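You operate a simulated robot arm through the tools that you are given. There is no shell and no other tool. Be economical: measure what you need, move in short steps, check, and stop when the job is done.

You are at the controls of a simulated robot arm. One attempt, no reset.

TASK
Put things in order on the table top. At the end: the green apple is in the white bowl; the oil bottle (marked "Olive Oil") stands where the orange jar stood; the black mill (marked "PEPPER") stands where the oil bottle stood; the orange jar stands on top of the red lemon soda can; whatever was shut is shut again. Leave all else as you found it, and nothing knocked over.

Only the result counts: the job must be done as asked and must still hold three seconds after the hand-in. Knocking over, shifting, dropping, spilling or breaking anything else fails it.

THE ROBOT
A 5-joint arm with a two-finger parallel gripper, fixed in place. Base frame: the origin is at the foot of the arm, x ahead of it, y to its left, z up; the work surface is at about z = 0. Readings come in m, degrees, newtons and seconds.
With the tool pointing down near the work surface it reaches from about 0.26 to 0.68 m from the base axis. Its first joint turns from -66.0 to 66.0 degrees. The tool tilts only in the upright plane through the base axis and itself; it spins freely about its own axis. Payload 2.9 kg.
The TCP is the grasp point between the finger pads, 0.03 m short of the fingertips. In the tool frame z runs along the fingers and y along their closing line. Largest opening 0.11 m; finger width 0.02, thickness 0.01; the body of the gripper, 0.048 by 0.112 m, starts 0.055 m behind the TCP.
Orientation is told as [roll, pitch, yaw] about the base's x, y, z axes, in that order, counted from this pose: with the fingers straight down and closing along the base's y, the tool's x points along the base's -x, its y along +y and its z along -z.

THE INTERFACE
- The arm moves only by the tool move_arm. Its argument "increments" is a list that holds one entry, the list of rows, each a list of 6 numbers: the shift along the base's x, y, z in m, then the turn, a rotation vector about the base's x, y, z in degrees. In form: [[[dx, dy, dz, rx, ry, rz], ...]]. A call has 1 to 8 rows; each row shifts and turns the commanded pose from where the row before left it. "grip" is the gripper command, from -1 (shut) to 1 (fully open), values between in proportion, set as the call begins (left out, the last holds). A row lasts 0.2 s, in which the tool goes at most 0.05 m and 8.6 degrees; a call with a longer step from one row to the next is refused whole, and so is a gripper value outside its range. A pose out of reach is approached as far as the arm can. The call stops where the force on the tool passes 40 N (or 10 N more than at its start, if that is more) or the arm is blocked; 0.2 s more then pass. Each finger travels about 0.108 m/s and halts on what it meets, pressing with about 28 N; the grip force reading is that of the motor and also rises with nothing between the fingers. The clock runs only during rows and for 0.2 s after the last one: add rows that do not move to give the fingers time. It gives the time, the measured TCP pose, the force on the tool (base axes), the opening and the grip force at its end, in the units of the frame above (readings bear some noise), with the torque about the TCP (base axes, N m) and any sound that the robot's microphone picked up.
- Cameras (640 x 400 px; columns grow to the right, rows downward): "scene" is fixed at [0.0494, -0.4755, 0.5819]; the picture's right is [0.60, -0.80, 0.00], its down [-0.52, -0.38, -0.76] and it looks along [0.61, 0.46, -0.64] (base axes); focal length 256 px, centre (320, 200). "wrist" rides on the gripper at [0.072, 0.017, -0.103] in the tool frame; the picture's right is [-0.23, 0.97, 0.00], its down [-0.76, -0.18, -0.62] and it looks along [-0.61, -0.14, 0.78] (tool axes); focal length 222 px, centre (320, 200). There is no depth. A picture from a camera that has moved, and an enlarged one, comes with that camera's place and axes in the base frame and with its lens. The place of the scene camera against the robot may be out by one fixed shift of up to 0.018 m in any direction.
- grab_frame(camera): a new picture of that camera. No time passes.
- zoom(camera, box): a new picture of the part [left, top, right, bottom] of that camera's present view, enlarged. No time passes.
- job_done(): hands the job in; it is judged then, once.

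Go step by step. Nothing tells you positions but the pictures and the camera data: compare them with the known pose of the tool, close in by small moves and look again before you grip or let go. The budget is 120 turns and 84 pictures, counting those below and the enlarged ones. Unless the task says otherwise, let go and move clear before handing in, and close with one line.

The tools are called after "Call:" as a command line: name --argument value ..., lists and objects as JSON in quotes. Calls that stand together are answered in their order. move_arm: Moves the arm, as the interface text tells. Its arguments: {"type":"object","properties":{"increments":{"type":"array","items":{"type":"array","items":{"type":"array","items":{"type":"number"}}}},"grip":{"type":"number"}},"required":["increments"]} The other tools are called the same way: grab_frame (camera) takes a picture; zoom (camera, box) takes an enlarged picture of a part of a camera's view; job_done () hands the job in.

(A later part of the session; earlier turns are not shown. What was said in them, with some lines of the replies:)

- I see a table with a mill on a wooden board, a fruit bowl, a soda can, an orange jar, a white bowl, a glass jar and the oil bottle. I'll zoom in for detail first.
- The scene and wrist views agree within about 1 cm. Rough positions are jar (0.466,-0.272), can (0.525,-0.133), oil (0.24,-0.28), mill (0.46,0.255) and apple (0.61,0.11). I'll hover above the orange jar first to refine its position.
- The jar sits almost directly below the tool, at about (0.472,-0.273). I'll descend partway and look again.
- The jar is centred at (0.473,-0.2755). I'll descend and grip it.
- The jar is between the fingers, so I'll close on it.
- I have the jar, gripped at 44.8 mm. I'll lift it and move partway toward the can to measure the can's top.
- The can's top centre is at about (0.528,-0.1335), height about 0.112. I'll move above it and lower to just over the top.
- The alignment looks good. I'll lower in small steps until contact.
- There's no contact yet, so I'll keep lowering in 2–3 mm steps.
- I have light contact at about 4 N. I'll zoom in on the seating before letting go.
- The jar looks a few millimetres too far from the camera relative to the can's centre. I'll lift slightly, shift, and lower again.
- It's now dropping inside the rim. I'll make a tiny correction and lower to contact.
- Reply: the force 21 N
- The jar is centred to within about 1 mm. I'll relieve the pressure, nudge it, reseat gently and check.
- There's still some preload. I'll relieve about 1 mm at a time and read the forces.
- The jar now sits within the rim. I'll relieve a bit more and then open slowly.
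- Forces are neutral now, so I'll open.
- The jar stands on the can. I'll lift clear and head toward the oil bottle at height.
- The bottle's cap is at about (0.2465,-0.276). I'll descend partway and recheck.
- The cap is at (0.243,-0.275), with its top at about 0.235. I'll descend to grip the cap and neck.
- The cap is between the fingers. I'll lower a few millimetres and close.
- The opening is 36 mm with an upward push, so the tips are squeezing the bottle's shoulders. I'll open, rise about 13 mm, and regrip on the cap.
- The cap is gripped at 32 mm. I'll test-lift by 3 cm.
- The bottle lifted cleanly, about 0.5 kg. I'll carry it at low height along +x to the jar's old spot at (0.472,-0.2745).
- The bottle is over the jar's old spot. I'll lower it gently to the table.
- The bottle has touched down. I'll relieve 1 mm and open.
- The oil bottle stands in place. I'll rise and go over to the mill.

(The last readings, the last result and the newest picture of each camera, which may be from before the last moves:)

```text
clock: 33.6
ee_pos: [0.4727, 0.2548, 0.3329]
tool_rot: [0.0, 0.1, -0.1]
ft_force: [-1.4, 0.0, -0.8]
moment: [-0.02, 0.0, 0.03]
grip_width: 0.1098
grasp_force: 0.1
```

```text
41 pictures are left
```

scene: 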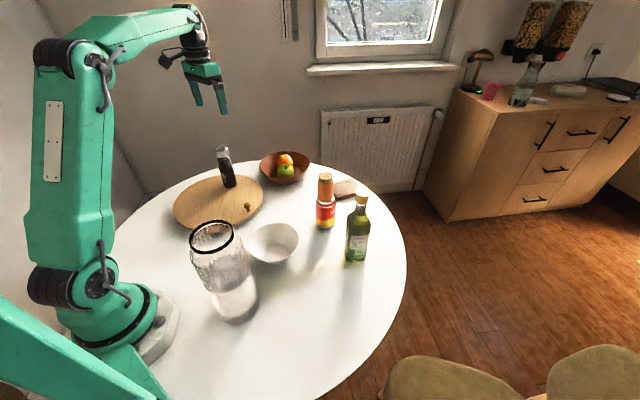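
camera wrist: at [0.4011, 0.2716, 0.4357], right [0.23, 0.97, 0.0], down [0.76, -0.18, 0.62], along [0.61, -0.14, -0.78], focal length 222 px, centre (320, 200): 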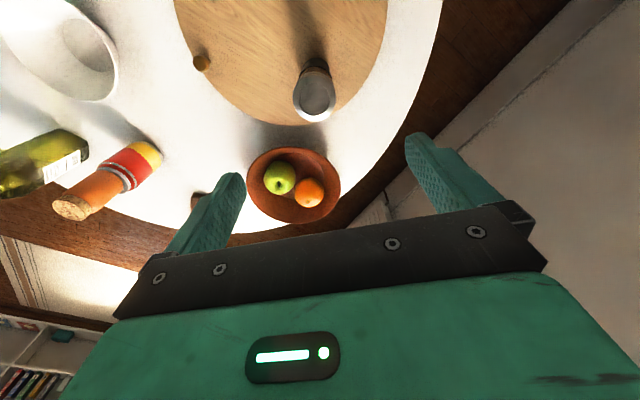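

The mill is at about (0.468,0.250). I'll descend partway and recheck.

Call:
move_arm --increments '[[[-0.004, -0.005, -0.04, 0, 0, 0], [0, 0, -0.045, 0, 0, 0], [0, 0, -0.04, 0, 0, 0], [0, 0, 0, 0, 0, 0]]]'

Call:
grab_frame --camera "wrist"

Call:
zoom --camera "scene" --box '[160, 60, 320, 220]'

```text
clock: 34.6
ee_pos: [0.4666, 0.2493, 0.2086]
tool_rot: [0.1, -0.1, 0.0]
ft_force: [0.6, -0.2, -0.7]
moment: [-0.01, 0.01, 0.02]
grip_width: 0.1102
grasp_force: 0.0
```

```text
40 pictures are left
camera wrist: at [0.396, 0.266, 0.3116], right [0.23, 0.97, 0.0], down [0.76, -0.18, 0.62], along [0.61, -0.14, -0.78], focal length 222 px, centre (320, 200)
```

wrist: 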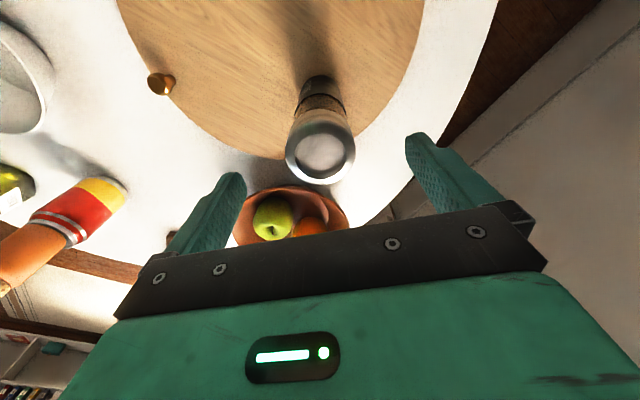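

```text
2.50 times, centred on (240, 140) of scene
camera zoom: at [0.0494, -0.4755, 0.5819], right [0.6, -0.8, 0.0], down [-0.52, -0.38, -0.76], along [0.61, 0.46, -0.64], focal length 639 px, centre (520, 350)
```

zoom: 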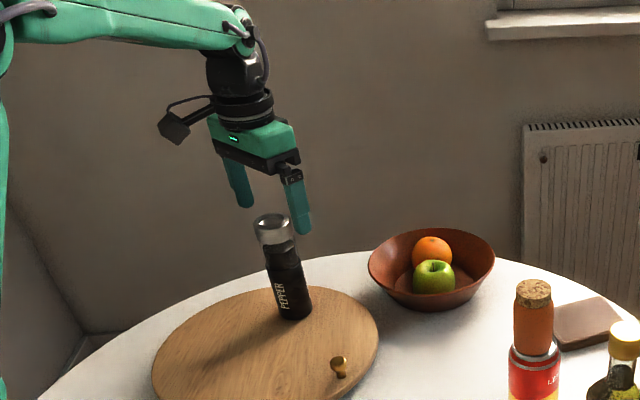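

The mill is at (0.4685,0.249), top 0.165. I'll descend and grip it.

Call:
move_arm --increments '[[[0.001, -0.0005, -0.04, 0, 0, 0], [0, 0, -0.03, 0, 0, 0], [0, 0, -0.015, 0, 0, 0], [0, 0, 0, 0, 0, 0]]]'

Call:
grab_frame --camera "wrist"

```text
clock: 35.6
ee_pos: [0.4697, 0.2491, 0.1247]
tool_rot: [0.1, -0.1, 0.0]
ft_force: [-1.3, -0.7, 10.2]
moment: [0.02, 0.08, 0.06]
grip_width: 0.1099
grasp_force: 0.0
```

```text
38 pictures are left
camera wrist: at [0.3963, 0.2655, 0.2281], right [0.23, 0.97, 0.0], down [0.76, -0.18, 0.62], along [0.61, -0.14, -0.78], focal length 222 px, centre (320, 200)
```

wrist: 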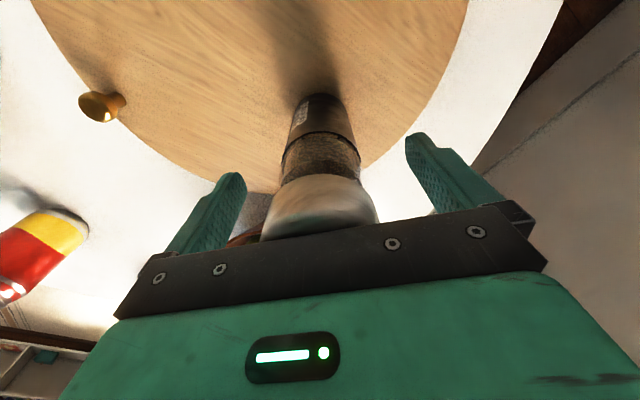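

A 10 N reading says the gripper body touches the mill's top. I'll back up 6 mm and close.

Call:
move_arm --increments '[[[0, 0, 0.007, 0, 0, 0], [0, 0, 0, 0, 0, 0]]]'

Call:
move_arm --increments '[[[0, 0, 0, 0, 0, 0], [0, 0, 0, 0, 0, 0], [0, 0, 0, 0, 0, 0], [0, 0, 0, 0, 0, 0]]]' --grip -1

Call:
zoom --camera "wrist" --box '[220, 50, 420, 250]'

Call:
zoom --camera "scene" --box '[180, 100, 280, 220]'

```text
clock: 36.2
ee_pos: [0.4682, 0.2489, 0.131]
tool_rot: [0.0, 0.1, 0.0]
ft_force: [-0.1, -0.2, -0.1]
moment: [0.02, 0.02, 0.01]
grip_width: 0.1101
grasp_force: 0.0
```

```text
clock: 37.2
ee_pos: [0.4683, 0.2489, 0.1309]
tool_rot: [0.0, 0.0, 0.1]
ft_force: [0.7, -0.7, 2.0]
moment: [-0.01, 0.06, 0.03]
grip_width: 0.0472
grasp_force: 27.9
```

```text
2.00 times, centred on (320, 150) of wrist
camera zoom: at [0.3969, 0.2652, 0.2342], right [0.23, 0.97, 0.0], down [0.76, -0.18, 0.62], along [0.61, -0.14, -0.78], focal length 444 px, centre (320, 300)
```

zoom: 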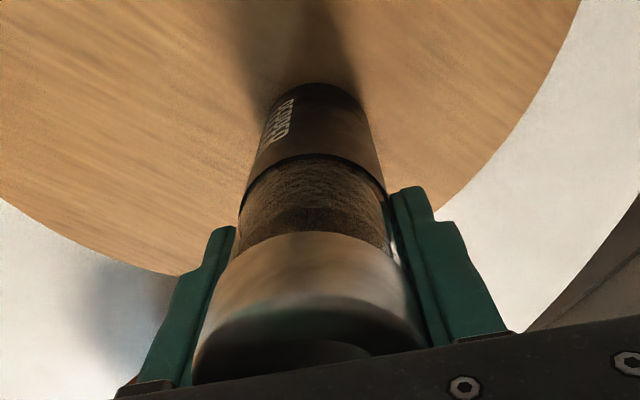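

```text
3.33 times, centred on (230, 160) of scene
camera zoom: at [0.0494, -0.4755, 0.5819], right [0.6, -0.8, 0.0], down [-0.52, -0.38, -0.76], along [0.61, 0.46, -0.64], focal length 852 px, centre (620, 333)
```

zoom: 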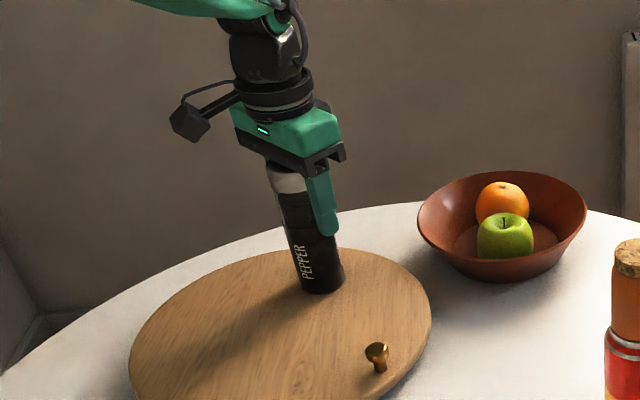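

The mill is gripped at 47 mm. I'll lift it straight up off the board and check.

Call:
move_arm --increments '[[[0, 0, 0.01, 0, 0, 0], [0, 0, 0.03, 0, 0, 0], [0, 0, 0.04, 0, 0, 0], [0, 0, 0.05, 0, 0, 0], [0, 0, 0.05, 0, 0, 0], [0, 0, 0.05, 0, 0, 0], [0, 0, 0, 0, 0, 0]]]'

Call:
zoom --camera "scene" --box '[160, 0, 320, 240]'

```text
clock: 38.8
ee_pos: [0.4692, 0.2528, 0.3594]
tool_rot: [0.0, 0.0, 0.0]
ft_force: [0.4, 0.1, -2.8]
moment: [-0.02, -0.02, 0.01]
grip_width: 0.0469
grasp_force: 28.1
```

```text
1.67 times, centred on (240, 120) of scene
camera zoom: at [0.0494, -0.4755, 0.5819], right [0.6, -0.8, 0.0], down [-0.52, -0.38, -0.76], along [0.61, 0.46, -0.64], focal length 426 px, centre (453, 333)
```

zoom: 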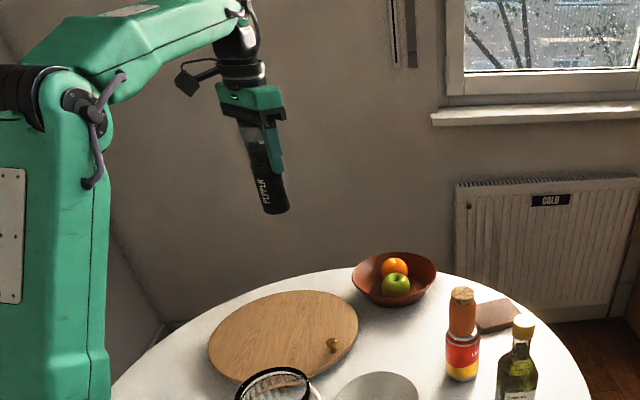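

The mill is held upright. I'll carry it to the bottle's old spot, keeping clear of the tall glass jar.

Call:
move_arm --increments '[[[-0.0108, -0.04, 0, 0, 0, 0], [-0.0108, -0.04, 0, 0, 0, 0], [-0.0108, -0.04, 0, 0, 0, 0], [-0.0108, -0.04, 0, 0, 0, 0], [-0.0108, -0.04, 0, 0, 0, 0], [-0.0108, -0.04, 0, 0, 0, 0], [-0.0108, -0.04, 0, 0, 0, 0], [-0.0108, -0.04, 0, 0, 0, 0]]]'

Call:
move_arm --increments '[[[-0.0108, -0.04, 0, 0, 0, 0], [-0.0108, -0.04, 0, 0, 0, 0], [-0.0295, -0.031, 0, 0, 0, 0], [-0.0295, -0.031, 0, 0, 0, 0], [-0.0295, -0.031, 0, 0, 0, 0], [-0.0295, -0.0316, 0, 0, 0, 0], [0, 0, 0, 0, 0, 0]]]'

Call:
grab_frame --camera "scene"

```text
clock: 40.6
ee_pos: [0.381, -0.0704, 0.3609]
tool_rot: [0.0, 0.0, 0.0]
ft_force: [0.0, -0.5, -2.9]
moment: [-0.01, -0.02, 0.01]
grip_width: 0.0469
grasp_force: 28.3
```

```text
clock: 42.2
ee_pos: [0.2431, -0.2756, 0.354]
tool_rot: [0.0, 0.0, 0.0]
ft_force: [-0.3, -0.4, -3.4]
moment: [0.04, -0.03, -0.02]
grip_width: 0.0468
grasp_force: 28.0
```

```text
34 pictures are left
```

scene: 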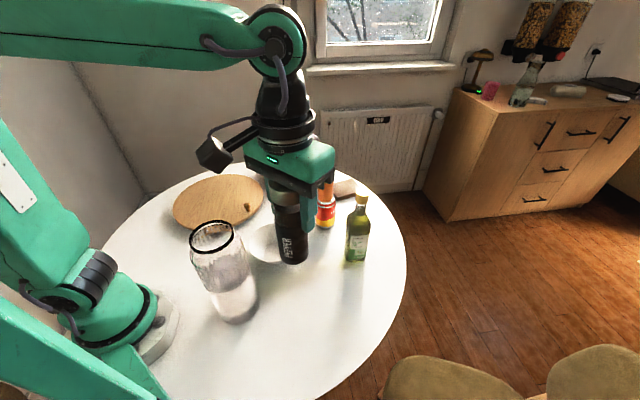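

The mill is above the spot. I'll spin the tool so the camera side faces away from the glass jar before lowering.

Call:
move_arm --increments '[[[0, 0, 0, 0, 0, 8], [0, 0, 0, 0, 0, 8], [0, 0, 0, 0, 0, 8], [0, 0, 0, 0, 0, 8], [0, 0, 0, 0, 0, 8], [0, 0, 0, 0, 0, 8], [0, 0, 0, 0, 0, 8], [0, 0, 0, 0, 0, 8]]]'

Call:
move_arm --increments '[[[0, 0, -0.02, 0, 0, 8], [0, 0, -0.04, 0, 0, 0], [0, 0, -0.04, 0, 0, 0], [0, 0, -0.04, 0, 0, 0], [0, 0, -0.03, 0, 0, 0], [0, 0, 0, 0, 0, 0]]]'

Call:
zoom --camera "scene" --box '[140, 120, 400, 370]'

Call:
grab_frame --camera "wrist"

```text
clock: 44.0
ee_pos: [0.2432, -0.2754, 0.3585]
tool_rot: [0.1, -0.1, 64.2]
ft_force: [0.8, 0.9, -2.5]
moment: [-0.01, -0.02, 0.01]
grip_width: 0.047
grasp_force: 27.9
```

```text
clock: 45.4
ee_pos: [0.2433, -0.2721, 0.1921]
tool_rot: [0.0, 0.0, 71.9]
ft_force: [1.0, -0.1, -2.4]
moment: [0.03, 0.0, 0.03]
grip_width: 0.0469
grasp_force: 28.0
```

```text
1.60 times, centred on (270, 245) of scene
camera zoom: at [0.0494, -0.4755, 0.5819], right [0.6, -0.8, 0.0], down [-0.52, -0.38, -0.76], along [0.61, 0.46, -0.64], focal length 409 px, centre (400, 128)
```

zoom: 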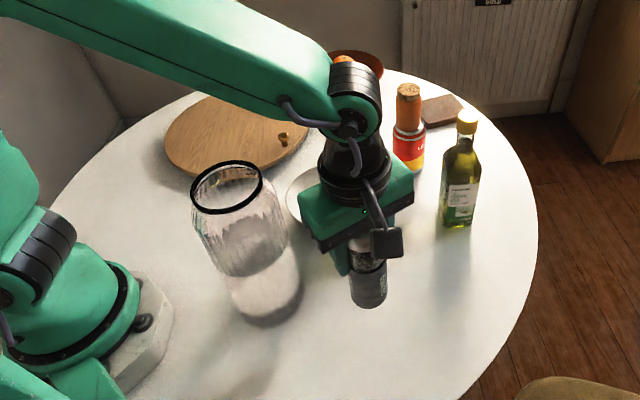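

```text
32 pictures are left
camera wrist: at [0.2041, -0.3363, 0.2953], right [-0.86, 0.52, 0.0], down [0.4, 0.67, 0.62], along [0.32, 0.53, -0.78], focal length 222 px, centre (320, 200)
```

wrist: 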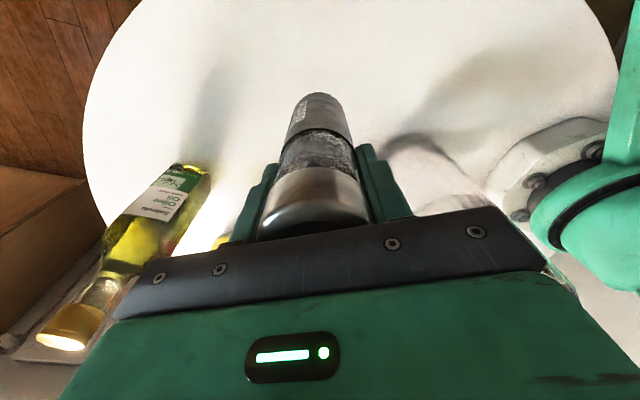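

There's plenty of clearance. I'll lower toward the table.

Call:
move_arm --increments '[[[0, 0, -0.03, 0, 0, 0], [0, 0, -0.025, 0, 0, 0], [0, 0, -0.013, 0, 0, 0], [0, 0, 0, 0, 0, 0]]]'

Call:
zoom --camera "scene" --box '[140, 120, 400, 370]'

```text
clock: 46.4
ee_pos: [0.2405, -0.2733, 0.1225]
tool_rot: [0.0, 0.0, 72.1]
ft_force: [0.5, -0.5, -3.3]
moment: [0.03, -0.02, 0.01]
grip_width: 0.0468
grasp_force: 27.9
```

```text
1.60 times, centred on (270, 245) of scene
camera zoom: at [0.0494, -0.4755, 0.5819], right [0.6, -0.8, 0.0], down [-0.52, -0.38, -0.76], along [0.61, 0.46, -0.64], focal length 409 px, centre (400, 128)
```

zoom: 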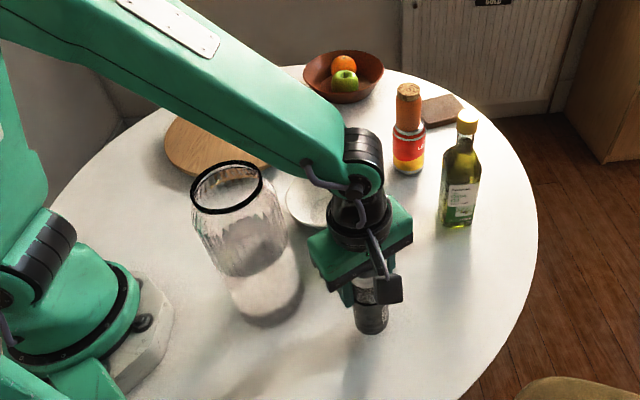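

Now lowering in small steps to contact.

Call:
move_arm --increments '[[[0.0005, -0.001, -0.004, 0, 0, 0], [0, 0, -0.002, 0, 0, 0], [0, 0, -0.002, 0, 0, 0], [0, 0, 0, 0, 0, 0]]]'

```text
clock: 47.4
ee_pos: [0.2414, -0.2759, 0.1143]
tool_rot: [0.1, 0.0, 72.0]
ft_force: [0.1, -0.4, -2.6]
moment: [0.02, 0.03, 0.01]
grip_width: 0.0469
grasp_force: 28.0
```

Call:
move_arm --increments '[[[0, 0, -0.0015, 0, 0, 0], [0, 0, -0.001, 0, 0, 0], [0, 0, 0, 0, 0, 0]]]'

Call:
zoom --camera "scene" --box '[250, 220, 350, 350]'

```text
clock: 48.2
ee_pos: [0.2421, -0.2744, 0.1118]
tool_rot: [0.0, 0.0, 72.0]
ft_force: [0.4, -1.5, -2.6]
moment: [0.0, 0.04, 0.0]
grip_width: 0.0467
grasp_force: 28.0
```

```text
3.08 times, centred on (300, 285) of scene
camera zoom: at [0.0494, -0.4755, 0.5819], right [0.6, -0.8, 0.0], down [-0.52, -0.38, -0.76], along [0.61, 0.46, -0.64], focal length 787 px, centre (382, -62)
```

zoom: 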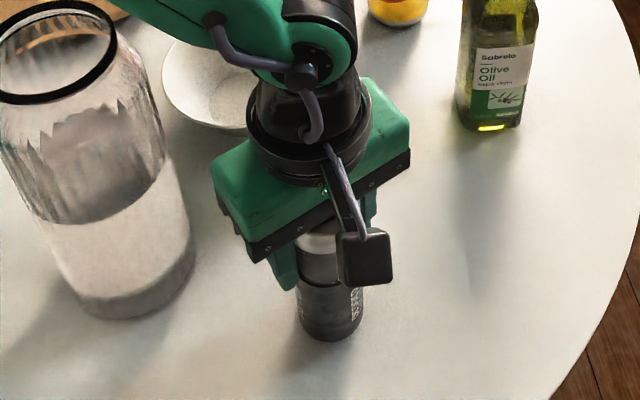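

Call:
move_arm --increments '[[[0, 0, -0.0015, 0, 0, 0], [0, 0, -0.001, 0, 0, 0], [0, 0, 0, 0, 0, 0]]]'

```text
clock: 49.0
ee_pos: [0.2427, -0.2746, 0.1079]
tool_rot: [0.1, 0.1, 72.0]
ft_force: [-0.4, 0.4, -2.6]
moment: [0.0, -0.01, 0.03]
grip_width: 0.047
grasp_force: 27.8
```

No contact yet, so I'll continue in 1 mm rows.

Call:
move_arm --increments '[[[0, 0, -0.001, 0, 0, 0], [0, 0, -0.001, 0, 0, 0], [0, 0, -0.001, 0, 0, 0], [0, 0, 0, 0, 0, 0]]]'

Call:
zoom --camera "wrist" --box '[220, 50, 420, 250]'

```text
clock: 50.0
ee_pos: [0.2438, -0.2735, 0.1067]
tool_rot: [0.1, -0.1, 72.0]
ft_force: [-0.1, 0.7, -2.8]
moment: [0.04, 0.0, 0.03]
grip_width: 0.0471
grasp_force: 28.0
```

```text
2.00 times, centred on (320, 150) of wrist
camera zoom: at [0.2053, -0.3384, 0.2085], right [-0.86, 0.52, 0.0], down [0.4, 0.67, 0.62], along [0.32, 0.53, -0.78], focal length 444 px, centre (320, 300)
```

zoom: 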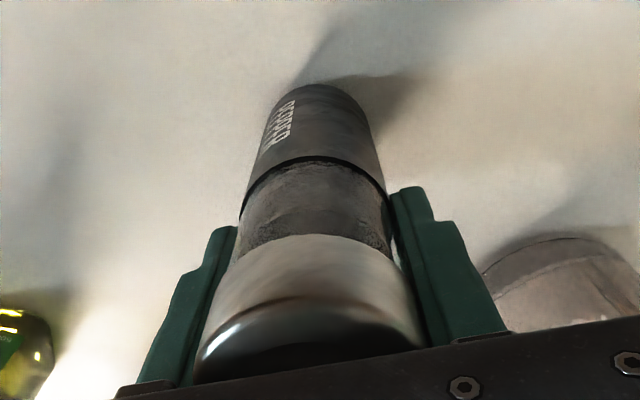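

Shadow suggests it's very near the table; continuing down.

Call:
move_arm --increments '[[[0, 0, -0.001, 0, 0, 0], [0, 0, -0.001, 0, 0, 0], [0, 0, -0.001, 0, 0, 0], [0, 0, 0, 0, 0, 0]]]'

```text
clock: 51.0
ee_pos: [0.2429, -0.2744, 0.1041]
tool_rot: [0.1, -0.1, 72.1]
ft_force: [-0.2, -0.4, -2.9]
moment: [0.01, 0.04, -0.02]
grip_width: 0.0469
grasp_force: 28.7
```

Call:
move_arm --increments '[[[0, 0, -0.001, 0, 0, 0], [0, 0, -0.001, 0, 0, 0], [0, 0, -0.001, 0, 0, 0], [0, 0, 0, 0, 0, 0]]]'

Call:
zoom --camera "scene" --box '[270, 260, 340, 350]'

```text
clock: 52.0
ee_pos: [0.2437, -0.2767, 0.1005]
tool_rot: [-0.2, 0.1, 72.0]
ft_force: [-0.7, 0.4, 28.9]
moment: [-0.06, 0.64, 0.13]
grip_width: 0.0468
grasp_force: 28.2
```

```text
4.44 times, centred on (305, 305) of scene
camera zoom: at [0.0493, -0.4754, 0.582], right [0.6, -0.8, 0.0], down [-0.52, -0.38, -0.76], along [0.61, 0.46, -0.64], focal length 1136 px, centre (387, -267)
```

zoom: 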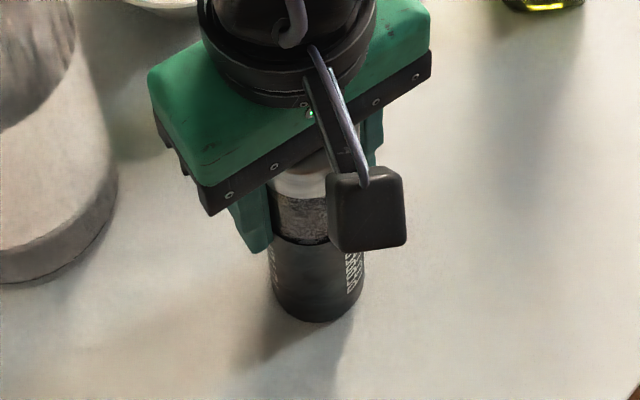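

Contact at 29 N. I'll relieve about 2 mm and then open.

Call:
move_arm --increments '[[[0, 0, 0.001, 0, 0, 0], [0, 0, 0.0008, 0, 0, 0], [0, 0, 0, 0, 0, 0]]]'

Call:
move_arm --increments '[[[0, 0, 0, 0, 0, 0], [0, 0, 0, 0, 0, 0], [0, 0, 0, 0, 0, 0], [0, 0, 0, 0, 0, 0]]]' --grip 0.3

Call:
zoom --camera "scene" --box '[180, 180, 380, 360]'

```text
clock: 52.8
ee_pos: [0.2418, -0.2736, 0.1006]
tool_rot: [0.2, -0.1, 72.0]
ft_force: [0.9, -0.9, -1.9]
moment: [-0.1, -0.1, 0.01]
grip_width: 0.0466
grasp_force: 28.3
```

```text
clock: 53.8
ee_pos: [0.2445, -0.2752, 0.1017]
tool_rot: [0.0, 0.0, 71.9]
ft_force: [-0.3, 0.6, 0.2]
moment: [0.03, -0.06, 0.02]
grip_width: 0.0713
grasp_force: 0.0
```

```text
2.22 times, centred on (280, 270) of scene
camera zoom: at [0.0494, -0.4755, 0.5819], right [0.6, -0.8, 0.0], down [-0.52, -0.38, -0.76], along [0.61, 0.46, -0.64], focal length 568 px, centre (409, 44)
```

zoom: 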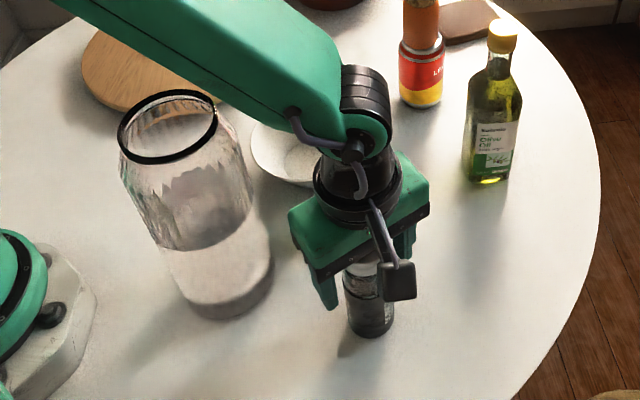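

The mill stands free. I'll lift up and travel to the fruit bowl, setting the tool yaw to about 41° so the fingers close clear of the orange.

Call:
move_arm --increments '[[[0, 0, 0.04, 0, 0, 0], [0, 0, 0.05, 0, 0, 0], [0, 0, 0.05, 0, 0, 0], [0, 0, 0.05, 0, 0, 0], [0, 0, 0.05, 0, 0, 0], [0.02, 0.02, 0.01, 0, 0, 0], [0.035, 0.035, 0, 0, 0, 0], [0.035, 0.035, 0, 0, 0, -8]]]' --grip 1

Call:
move_arm --increments '[[[0.035, 0.035, 0, 0, 0, -8], [0.035, 0.035, 0, 0, 0, -8], [0.035, 0.035, 0, 0, 0, -7], [0.035, 0.035, 0, 0, 0, 0], [0.035, 0.035, 0, 0, 0, 0], [0.035, 0.035, 0, 0, 0, 0], [0.035, 0.035, 0, 0, 0, 0], [0.03, 0.035, 0, 0, 0, 0]]]'

Call:
move_arm --increments '[[[0.005, 0.035, -0.01, 0, 0, 0], [0.005, 0.03, -0.04, 0, 0, 0], [0, 0, -0.04, 0, 0, 0], [0, 0, -0.03, 0, 0, 0], [0, 0, 0, 0, 0, 0]]]'

Call:
grab_frame --camera "wrist"

Call:
grab_frame --camera "scene"

```text
clock: 55.6
ee_pos: [0.3328, -0.1829, 0.35]
tool_rot: [0.0, 0.0, 63.9]
ft_force: [-0.2, 0.6, -0.3]
moment: [0.03, 0.0, -0.01]
grip_width: 0.1099
grasp_force: 0.1
```

```text
clock: 57.4
ee_pos: [0.591, 0.0956, 0.3419]
tool_rot: [0.1, 0.2, 40.9]
ft_force: [0.0, 0.1, -0.5]
moment: [-0.02, 0.01, 0.04]
grip_width: 0.1102
grasp_force: 0.0
out of reach, approached as far as the arm can: row 8
```

```text
refused: row 2 steps farther than a row can; nothing moved
```

```text
26 pictures are left
camera wrist: at [0.5274, 0.0606, 0.4442], right [-0.47, 0.88, 0.0], down [0.69, 0.37, 0.62], along [0.55, 0.29, -0.78], focal length 222 px, centre (320, 200)
```

wrist: 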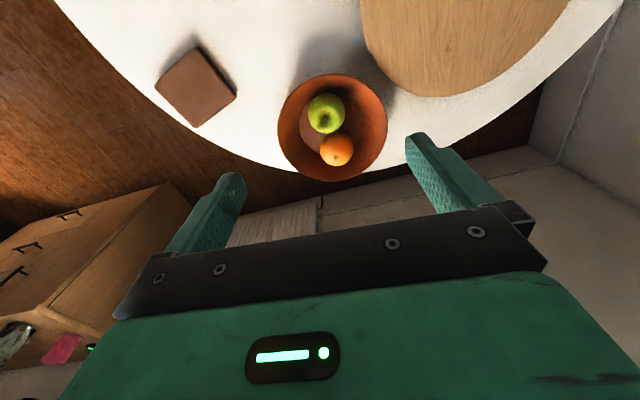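

```text
25 pictures are left
```

scene: 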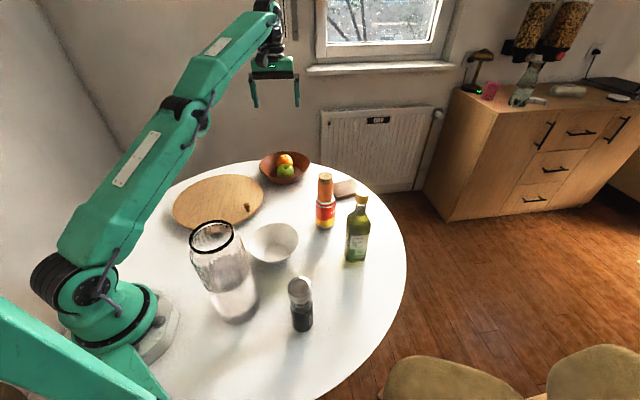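

The apple is at about (0.630,0.130). I'll descend and approach, since reach improves lower down.

Call:
move_arm --increments '[[[0, 0.01, -0.045, 0, 0, 0], [0.005, 0.01, -0.045, 0, 0, 0], [0.01, 0.01, -0.045, 0, 0, 0], [0.007, 0.006, -0.02, 0, 0, 0], [0, 0, 0, 0, 0, 0]]]'

Call:
grab_frame --camera "wrist"

```text
clock: 58.6
ee_pos: [0.6143, 0.1253, 0.1862]
tool_rot: [0.0, 0.0, 41.0]
ft_force: [0.5, -0.3, 0.5]
moment: [0.05, 0.02, 0.0]
grip_width: 0.1101
grasp_force: 0.0
```

```text
24 pictures are left
camera wrist: at [0.5491, 0.0906, 0.2893], right [-0.47, 0.88, 0.0], down [0.69, 0.37, 0.62], along [0.55, 0.29, -0.78], focal length 222 px, centre (320, 200)
```

wrist: 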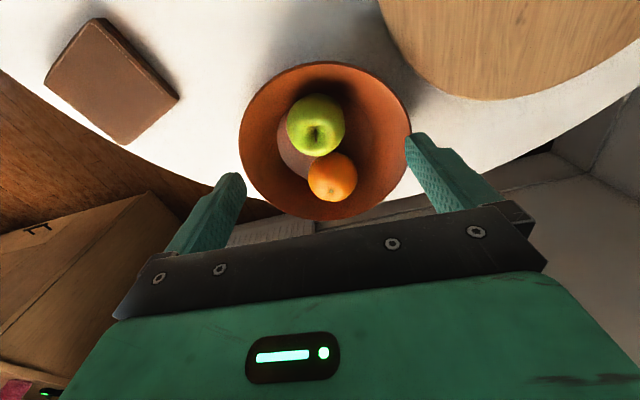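

The apple is at (0.631,0.128). I'll narrow the opening to 8 cm, centre above it and descend partway.

Call:
move_arm --increments '[[[0.0165, 0.003, -0.02, 0, 0, 0], [0, 0, -0.03, 0, 0, 0], [0, 0, -0.02, 0, 0, 0], [0, 0, 0, 0, 0, 0]]]' --grip 0.48

Call:
grab_frame --camera "wrist"

Call:
zoom --camera "scene" --box '[220, 100, 340, 220]'

```text
clock: 59.6
ee_pos: [0.6299, 0.1294, 0.1171]
tool_rot: [0.0, 0.0, 41.0]
ft_force: [0.0, 0.2, -0.7]
moment: [-0.03, 0.01, 0.01]
grip_width: 0.0815
grasp_force: 0.1
```

```text
23 pictures are left
camera wrist: at [0.5644, 0.0938, 0.2199], right [-0.47, 0.88, 0.0], down [0.69, 0.37, 0.62], along [0.55, 0.29, -0.78], focal length 222 px, centre (320, 200)
```

wrist: 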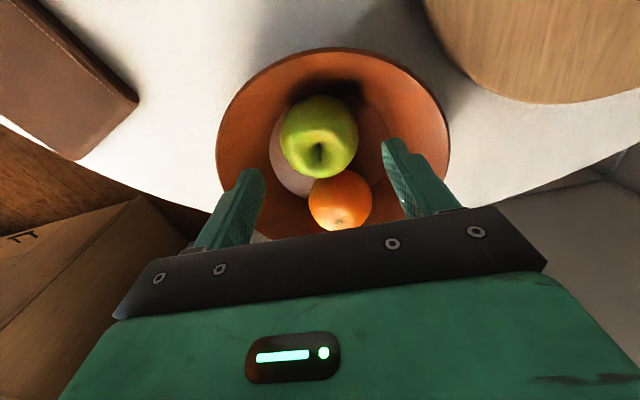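

```text
3.33 times, centred on (280, 160) of scene
camera zoom: at [0.0494, -0.4755, 0.5819], right [0.6, -0.8, 0.0], down [-0.52, -0.38, -0.76], along [0.61, 0.46, -0.64], focal length 852 px, centre (453, 333)
```

zoom: 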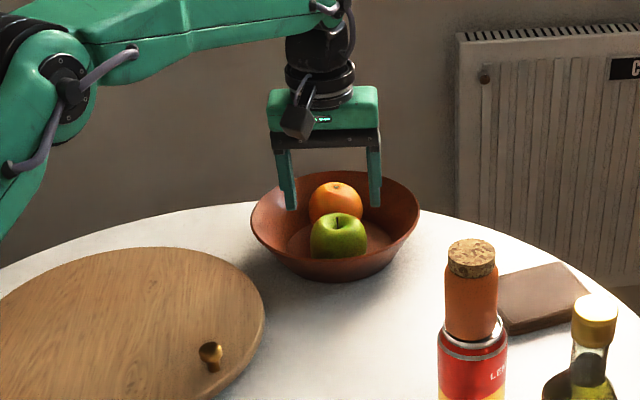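

The apple is centred between the fingers, with the orange clear. I'll lower to grasp height.

Call:
move_arm --increments '[[[-0.001, -0.001, -0.02, 0, 0, 0], [0, 0, -0.015, 0, 0, 0], [0, 0, -0.01, 0, 0, 0], [0, 0, -0.005, 0, 0, 0], [0, 0, 0, 0, 0, 0]]]'

Call:
grab_frame --camera "wrist"

Call:
zoom --camera "scene" --box '[240, 130, 330, 200]'

```text
clock: 60.8
ee_pos: [0.6296, 0.1291, 0.0685]
tool_rot: [0.0, 0.0, 41.1]
ft_force: [0.4, 0.2, 1.1]
moment: [0.0, -0.01, 0.0]
grip_width: 0.0815
grasp_force: 0.1
```

```text
21 pictures are left
camera wrist: at [0.5642, 0.0942, 0.1707], right [-0.47, 0.88, 0.0], down [0.69, 0.37, 0.62], along [0.55, 0.29, -0.78], focal length 222 px, centre (320, 200)
```

wrist: 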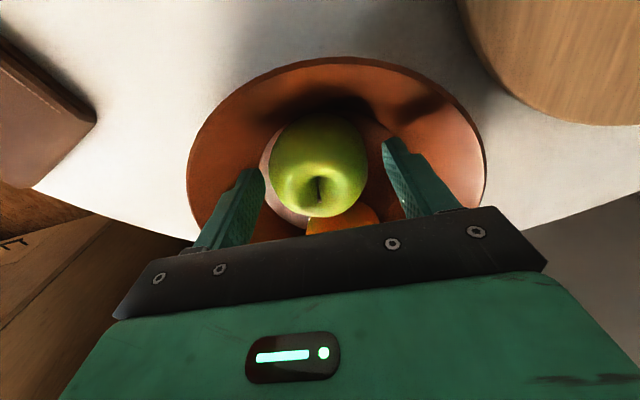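

```text
5.71 times, centred on (285, 165) of scene
camera zoom: at [0.0494, -0.4755, 0.5819], right [0.6, -0.8, 0.0], down [-0.52, -0.38, -0.76], along [0.61, 0.46, -0.64], focal length 1461 px, centre (520, 400)
```

zoom: 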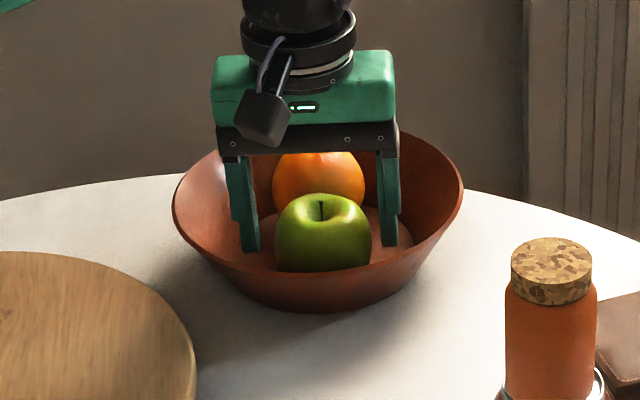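

The apple is well positioned. I'll go slightly lower and close.

Call:
move_arm --increments '[[[-0.001, -0.001, -0.004, 0, 0, 0], [0, 0, 0, 0, 0, 0], [0, 0, 0, 0, 0, 0], [0, 0, 0, 0, 0, 0]]]' --grip -1

Call:
move_arm --increments '[[[0, 0, 0.01, 0, 0, 0], [0, 0, 0.02, 0, 0, 0], [0, 0, 0, 0, 0, 0]]]'

Call:
zoom --camera "scene" --box '[240, 130, 330, 200]'

```text
clock: 61.8
ee_pos: [0.6302, 0.1284, 0.0672]
tool_rot: [-0.1, -0.4, 40.9]
ft_force: [-7.4, 4.7, 28.5]
moment: [0.46, 0.52, 0.12]
grip_width: 0.0639
grasp_force: 27.9
```

```text
clock: 62.6
ee_pos: [0.6299, 0.1295, 0.0963]
tool_rot: [0.0, 0.1, 40.9]
ft_force: [0.1, 0.2, 0.2]
moment: [0.02, -0.01, -0.03]
grip_width: 0.0643
grasp_force: 28.1
```

```text
5.71 times, centred on (285, 165) of scene
camera zoom: at [0.0494, -0.4755, 0.5819], right [0.6, -0.8, 0.0], down [-0.52, -0.38, -0.76], along [0.61, 0.46, -0.64], focal length 1461 px, centre (520, 400)
```

zoom: 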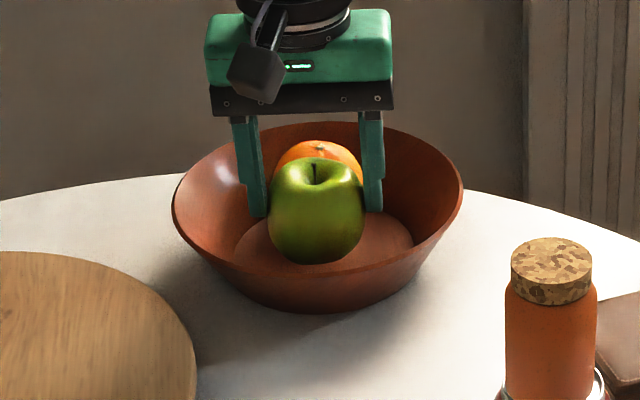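

The apple is held and the bowl is unmoved. I'll lift and carry it over toward the white bowl.

Call:
move_arm --increments '[[[0, 0, 0.04, 0, 0, 0], [0, 0, 0.045, 0, 0, 0], [-0.01, -0.005, 0.045, 0, 0, 0], [-0.03, -0.025, 0.02, 0, 0, 0], [-0.035, -0.027, 0.01, 0, 0, 0], [-0.035, -0.027, 0, 0, 0, 0], [-0.035, -0.027, 0, 0, 0, 0], [-0.035, -0.027, 0, 0, 0, 0]]]'

Call:
move_arm --increments '[[[-0.035, -0.027, 0, 0, 0, 0], [-0.035, -0.027, 0, 0, 0, 0], [-0.02, -0.015, 0, 0, 0, 0], [0, 0, 0, 0, 0, 0]]]'

Call:
grab_frame --camera "wrist"

Call:
grab_frame --camera "scene"

```text
clock: 64.4
ee_pos: [0.4512, -0.0114, 0.2551]
tool_rot: [0.0, -0.1, 41.0]
ft_force: [1.0, 0.8, -1.0]
moment: [-0.03, -0.01, -0.01]
grip_width: 0.0639
grasp_force: 27.6
```

```text
clock: 65.4
ee_pos: [0.3606, -0.0771, 0.2531]
tool_rot: [0.1, 0.0, 41.0]
ft_force: [0.8, -0.2, -1.5]
moment: [0.0, -0.02, 0.0]
grip_width: 0.0642
grasp_force: 27.8
```

```text
18 pictures are left
camera wrist: at [0.2943, -0.1123, 0.3566], right [-0.47, 0.88, 0.0], down [0.69, 0.37, 0.62], along [0.55, 0.29, -0.78], focal length 222 px, centre (320, 200)
```

wrist: 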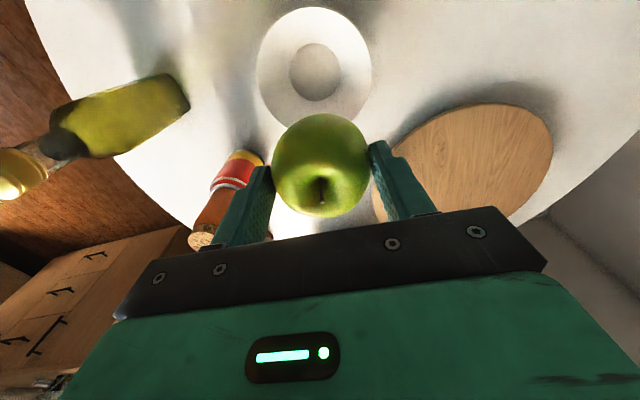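

```text
17 pictures are left
```

scene: 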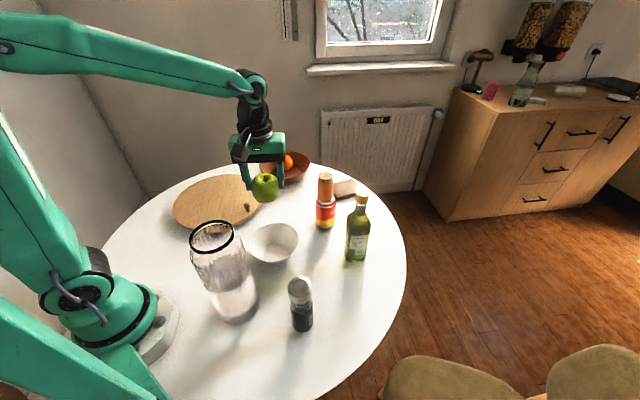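

The white bowl's centre is about (0.345,-0.094). I'll centre over it and descend partway.

Call:
move_arm --increments '[[[-0.0155, -0.017, 0, 0, 0, 0], [0, 0, -0.04, 0, 0, 0], [0, 0, -0.045, 0, 0, 0], [0, 0, -0.03, 0, 0, 0], [0, 0, 0, 0, 0, 0]]]'

Call:
grab_frame --camera "wrist"

Call:
zoom --camera "scene" --box '[180, 160, 340, 280]'

```text
clock: 66.6
ee_pos: [0.3455, -0.0936, 0.1394]
tool_rot: [0.0, 0.0, 41.0]
ft_force: [-0.7, 0.3, -1.6]
moment: [0.01, 0.01, -0.02]
grip_width: 0.0644
grasp_force: 27.9
```

```text
16 pictures are left
camera wrist: at [0.2806, -0.1294, 0.2418], right [-0.47, 0.88, 0.0], down [0.69, 0.37, 0.62], along [0.55, 0.29, -0.78], focal length 222 px, centre (320, 200)
```

wrist: 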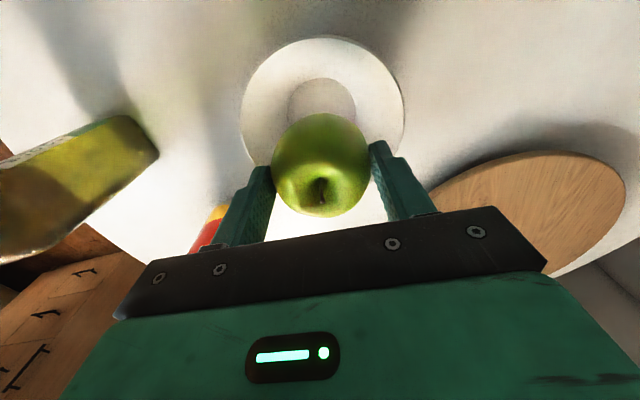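

```text
3.33 times, centred on (260, 220) of scene
camera zoom: at [0.0494, -0.4755, 0.5819], right [0.6, -0.8, 0.0], down [-0.52, -0.38, -0.76], along [0.61, 0.46, -0.64], focal length 852 px, centre (520, 133)
```

zoom: 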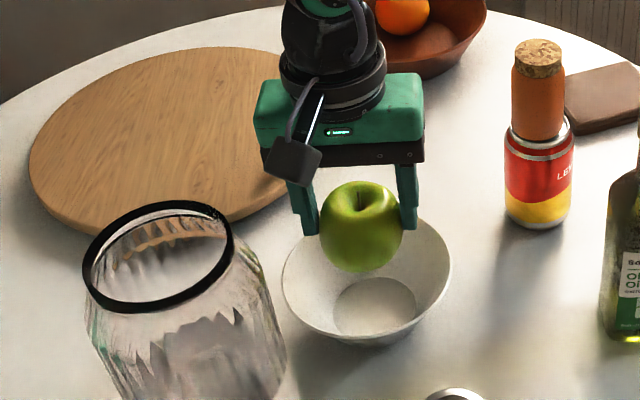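

I'm still centred within a few millimetres. I'll lower into the bowl.

Call:
move_arm --increments '[[[-0.0015, -0.001, -0.03, 0, 0, 0], [0, 0, -0.02, 0, 0, 0], [0, 0, 0, 0, 0, 0]]]'

Call:
zoom --camera "scene" --box '[220, 180, 330, 280]'

Call:
grab_frame --camera "wrist"

```text
clock: 67.4
ee_pos: [0.3435, -0.0963, 0.088]
tool_rot: [0.0, 0.0, 41.0]
ft_force: [-0.5, 0.1, -2.2]
moment: [-0.03, 0.03, -0.01]
grip_width: 0.0642
grasp_force: 28.6
```

```text
4.00 times, centred on (275, 230) of scene
camera zoom: at [0.0494, -0.4755, 0.5819], right [0.6, -0.8, 0.0], down [-0.52, -0.38, -0.76], along [0.61, 0.46, -0.64], focal length 1023 px, centre (500, 80)
```

zoom: 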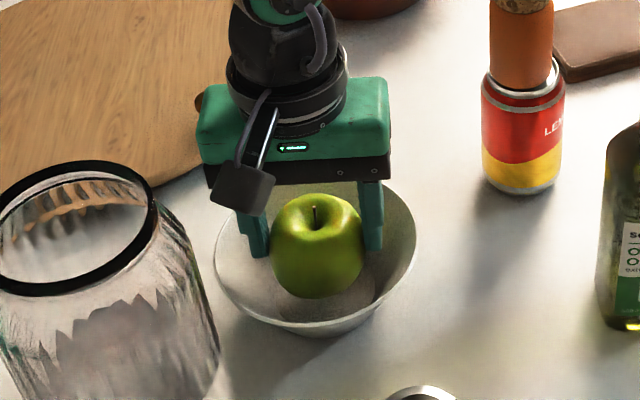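

```text
13 pictures are left
camera wrist: at [0.2782, -0.1311, 0.1912], right [-0.47, 0.88, 0.0], down [0.69, 0.37, 0.62], along [0.55, 0.29, -0.78], focal length 222 px, centre (320, 200)
```

wrist: 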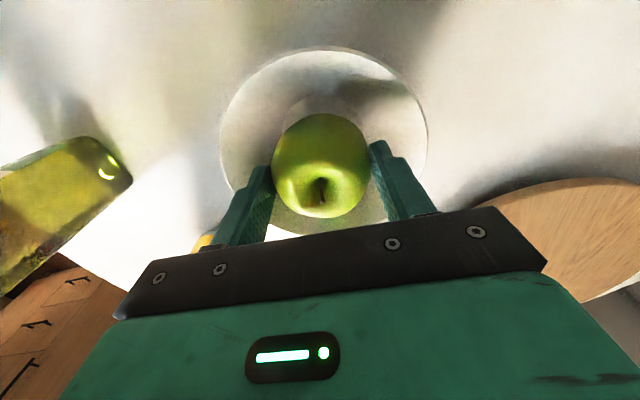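

The apple is well centred in the bowl. I'll lower it gently to contact.

Call:
move_arm --increments '[[[0, 0, -0.008, 0, 0, 0], [0, 0, -0.004, 0, 0, 0], [0, 0, -0.002, 0, 0, 0], [0, 0, -0.002, 0, 0, 0], [0, 0, 0, 0, 0, 0]]]'

```text
clock: 68.6
ee_pos: [0.343, -0.0957, 0.0743]
tool_rot: [0.0, 0.0, 41.0]
ft_force: [0.2, 0.3, -0.7]
moment: [-0.01, 0.01, 0.01]
grip_width: 0.0641
grasp_force: 27.7
```

Call:
move_arm --increments '[[[0, 0, -0.0015, 0, 0, 0], [0, 0, -0.0015, 0, 0, 0], [0, 0, 0, 0, 0, 0]]]'

Call:
zoom --camera "scene" --box '[240, 200, 310, 270]'

```text
clock: 69.4
ee_pos: [0.344, -0.096, 0.072]
tool_rot: [0.1, 0.0, 40.9]
ft_force: [0.1, -0.5, -1.7]
moment: [-0.01, -0.01, 0.02]
grip_width: 0.0641
grasp_force: 28.1
```

```text
5.71 times, centred on (275, 235) of scene
camera zoom: at [0.0494, -0.4755, 0.5819], right [0.6, -0.8, 0.0], down [-0.52, -0.38, -0.76], along [0.61, 0.46, -0.64], focal length 1461 px, centre (577, 0)
```

zoom: 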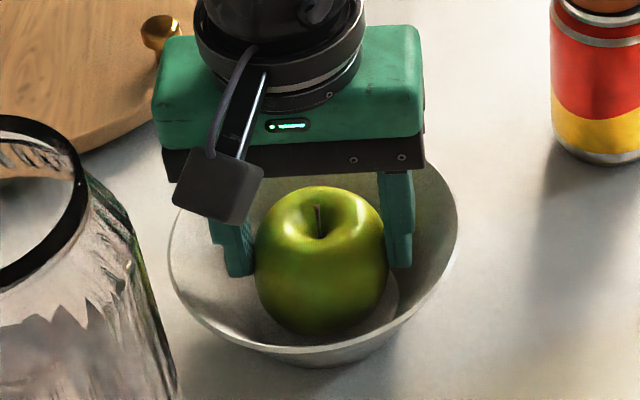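

No contact yet; a few more millimetres.

Call:
move_arm --increments '[[[0, 0, -0.001, 0, 0, 0], [0, 0, -0.001, 0, 0, 0], [0, 0, -0.001, 0, 0, 0], [0, 0, -0.001, 0, 0, 0], [0, 0, 0, 0, 0, 0]]]'

```text
clock: 70.6
ee_pos: [0.3442, -0.095, 0.0664]
tool_rot: [0.0, 0.0, 41.0]
ft_force: [1.2, -0.8, -1.1]
moment: [0.02, 0.03, -0.03]
grip_width: 0.0644
grasp_force: 27.9
```

Call:
move_arm --increments '[[[0, 0, -0.001, 0, 0, 0], [0, 0, -0.001, 0, 0, 0], [0, 0, -0.001, 0, 0, 0], [0, 0, 0, 0, 0, 0]]]'

Call:
zoom --camera "wrist" --box '[200, 30, 460, 240]'

```text
clock: 71.6
ee_pos: [0.3444, -0.0956, 0.0643]
tool_rot: [-0.1, -0.1, 41.0]
ft_force: [-4.9, 8.6, 33.4]
moment: [0.95, 0.32, 0.07]
grip_width: 0.0642
grasp_force: 27.9
```

```text
1.90 times, centred on (330, 135) of wrist
camera zoom: at [0.2781, -0.1304, 0.1677], right [-0.47, 0.88, 0.0], down [0.69, 0.37, 0.62], along [0.55, 0.29, -0.78], focal length 423 px, centre (301, 324)
```

zoom: 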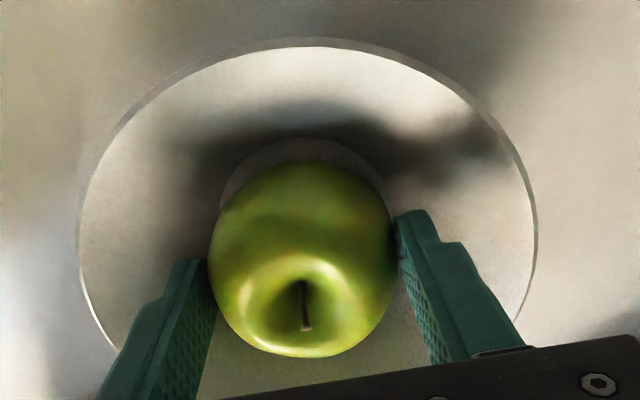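

Contact made, so the apple is on the bowl's floor. I'll relieve and open just slightly.

Call:
move_arm --increments '[[[0, 0, 0.001, 0, 0, 0], [0, 0, 0.001, 0, 0, 0], [0, 0, 0, 0, 0, 0]]]'

Call:
move_arm --increments '[[[0, 0, 0, 0, 0, 0], [0, 0, 0, 0, 0, 0], [0, 0, 0, 0, 0, 0]]]' --grip 0.4

Call:
zoom --camera "scene" --box '[220, 180, 330, 280]'

```text
clock: 72.4
ee_pos: [0.3435, -0.0946, 0.064]
tool_rot: [-0.2, -0.1, 40.9]
ft_force: [-1.3, 1.1, 25.1]
moment: [0.35, 0.13, 0.03]
grip_width: 0.0641
grasp_force: 27.5
```

```text
clock: 73.2
ee_pos: [0.3428, -0.0948, 0.0644]
tool_rot: [0.1, 0.0, 41.0]
ft_force: [-1.4, -0.3, 0.3]
moment: [0.02, 0.07, -0.01]
grip_width: 0.0736
grasp_force: 0.1
```

```text
4.00 times, centred on (275, 230) of scene
camera zoom: at [0.0494, -0.4755, 0.5819], right [0.6, -0.8, 0.0], down [-0.52, -0.38, -0.76], along [0.61, 0.46, -0.64], focal length 1023 px, centre (500, 80)
```

zoom: 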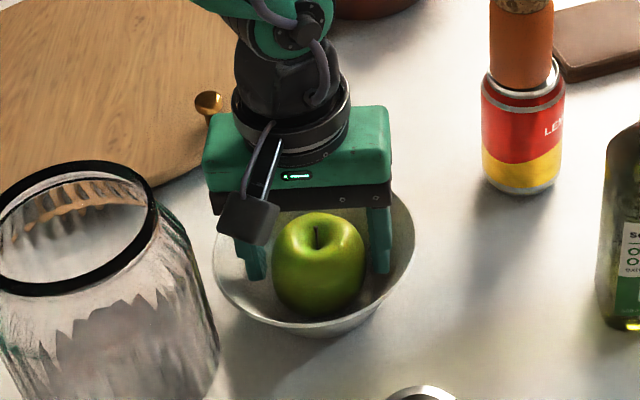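

The apple is released. I'll lift straight up and clear, then check the whole scene.

Call:
move_arm --increments '[[[0, 0, 0.01, 0, 0, 0], [0, 0, 0.02, 0, 0, 0], [0, 0, 0.04, 0, 0, 0], [0, 0, 0.05, 0, 0, 0], [0, 0, 0.05, 0, 0, 0], [0, 0, 0.05, 0, 0, 0], [0, 0, 0.04, 0, 0, 0], [0, 0, 0, 0, 0, 0]]]'

Call:
move_arm --increments '[[[0, 0.04, 0, 0, 0, 0], [0, 0.04, 0, 0, 0, 0], [0, 0.04, 0, 0, 0, 0], [0, 0.04, 0, 0, 0, 0], [0, 0, 0, 0, 0, 0], [0, 0, 0, 0, 0, 0]]]'

Call:
grab_frame --camera "scene"

Call:
zoom --camera "scene" --box '[180, 130, 400, 350]'

```text
clock: 75.0
ee_pos: [0.3415, -0.0947, 0.3274]
tool_rot: [0.0, 0.0, 41.0]
ft_force: [-0.2, -0.6, -0.4]
moment: [-0.01, 0.0, -0.01]
grip_width: 0.0768
grasp_force: 0.1
```

```text
clock: 76.4
ee_pos: [0.3435, 0.0638, 0.3265]
tool_rot: [-0.1, 0.1, 40.9]
ft_force: [0.5, -0.4, 0.2]
moment: [-0.02, 0.01, 0.01]
grip_width: 0.0772
grasp_force: 0.0
```

```text
9 pictures are left
```

scene: 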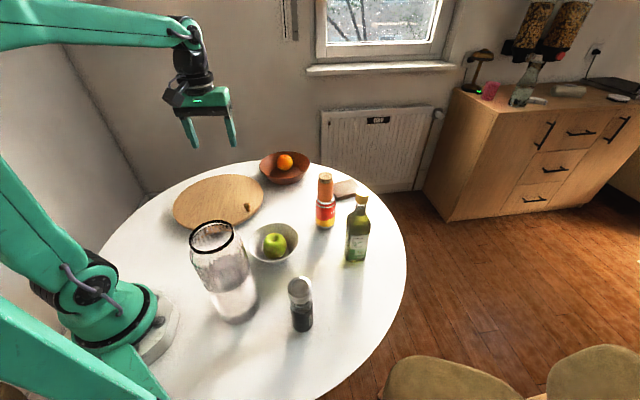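

```text
1.82 times, centred on (290, 240) of scene
camera zoom: at [0.0494, -0.4755, 0.5819], right [0.6, -0.8, 0.0], down [-0.52, -0.38, -0.76], along [0.61, 0.46, -0.64], focal length 465 px, centre (374, 127)
```

zoom: 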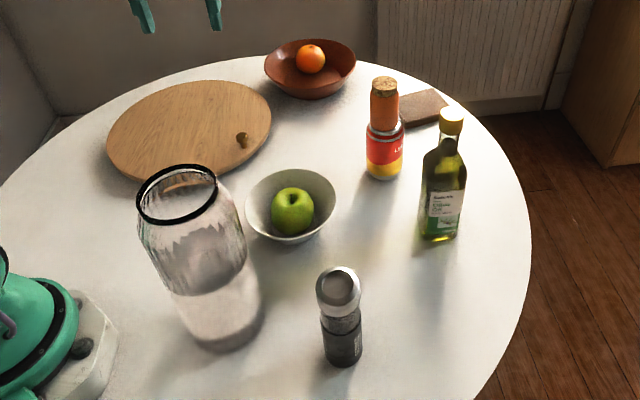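

The last pictures show everything in place: the apple in the white bowl, the orange jar on the can, the oil bottle at the jar's old spot and the mill at the bottle's. I opened nothing that was shut, nothing is knocked over and the arm is clear, so I'm handing in.

Call:
job_done

```text
The job is handed in.
```

The job is handed in: the apple, oil bottle, mill and orange jar are where you asked, and nothing was knocked over; the soda can moved by less than 1 mm while I set the jar on it.
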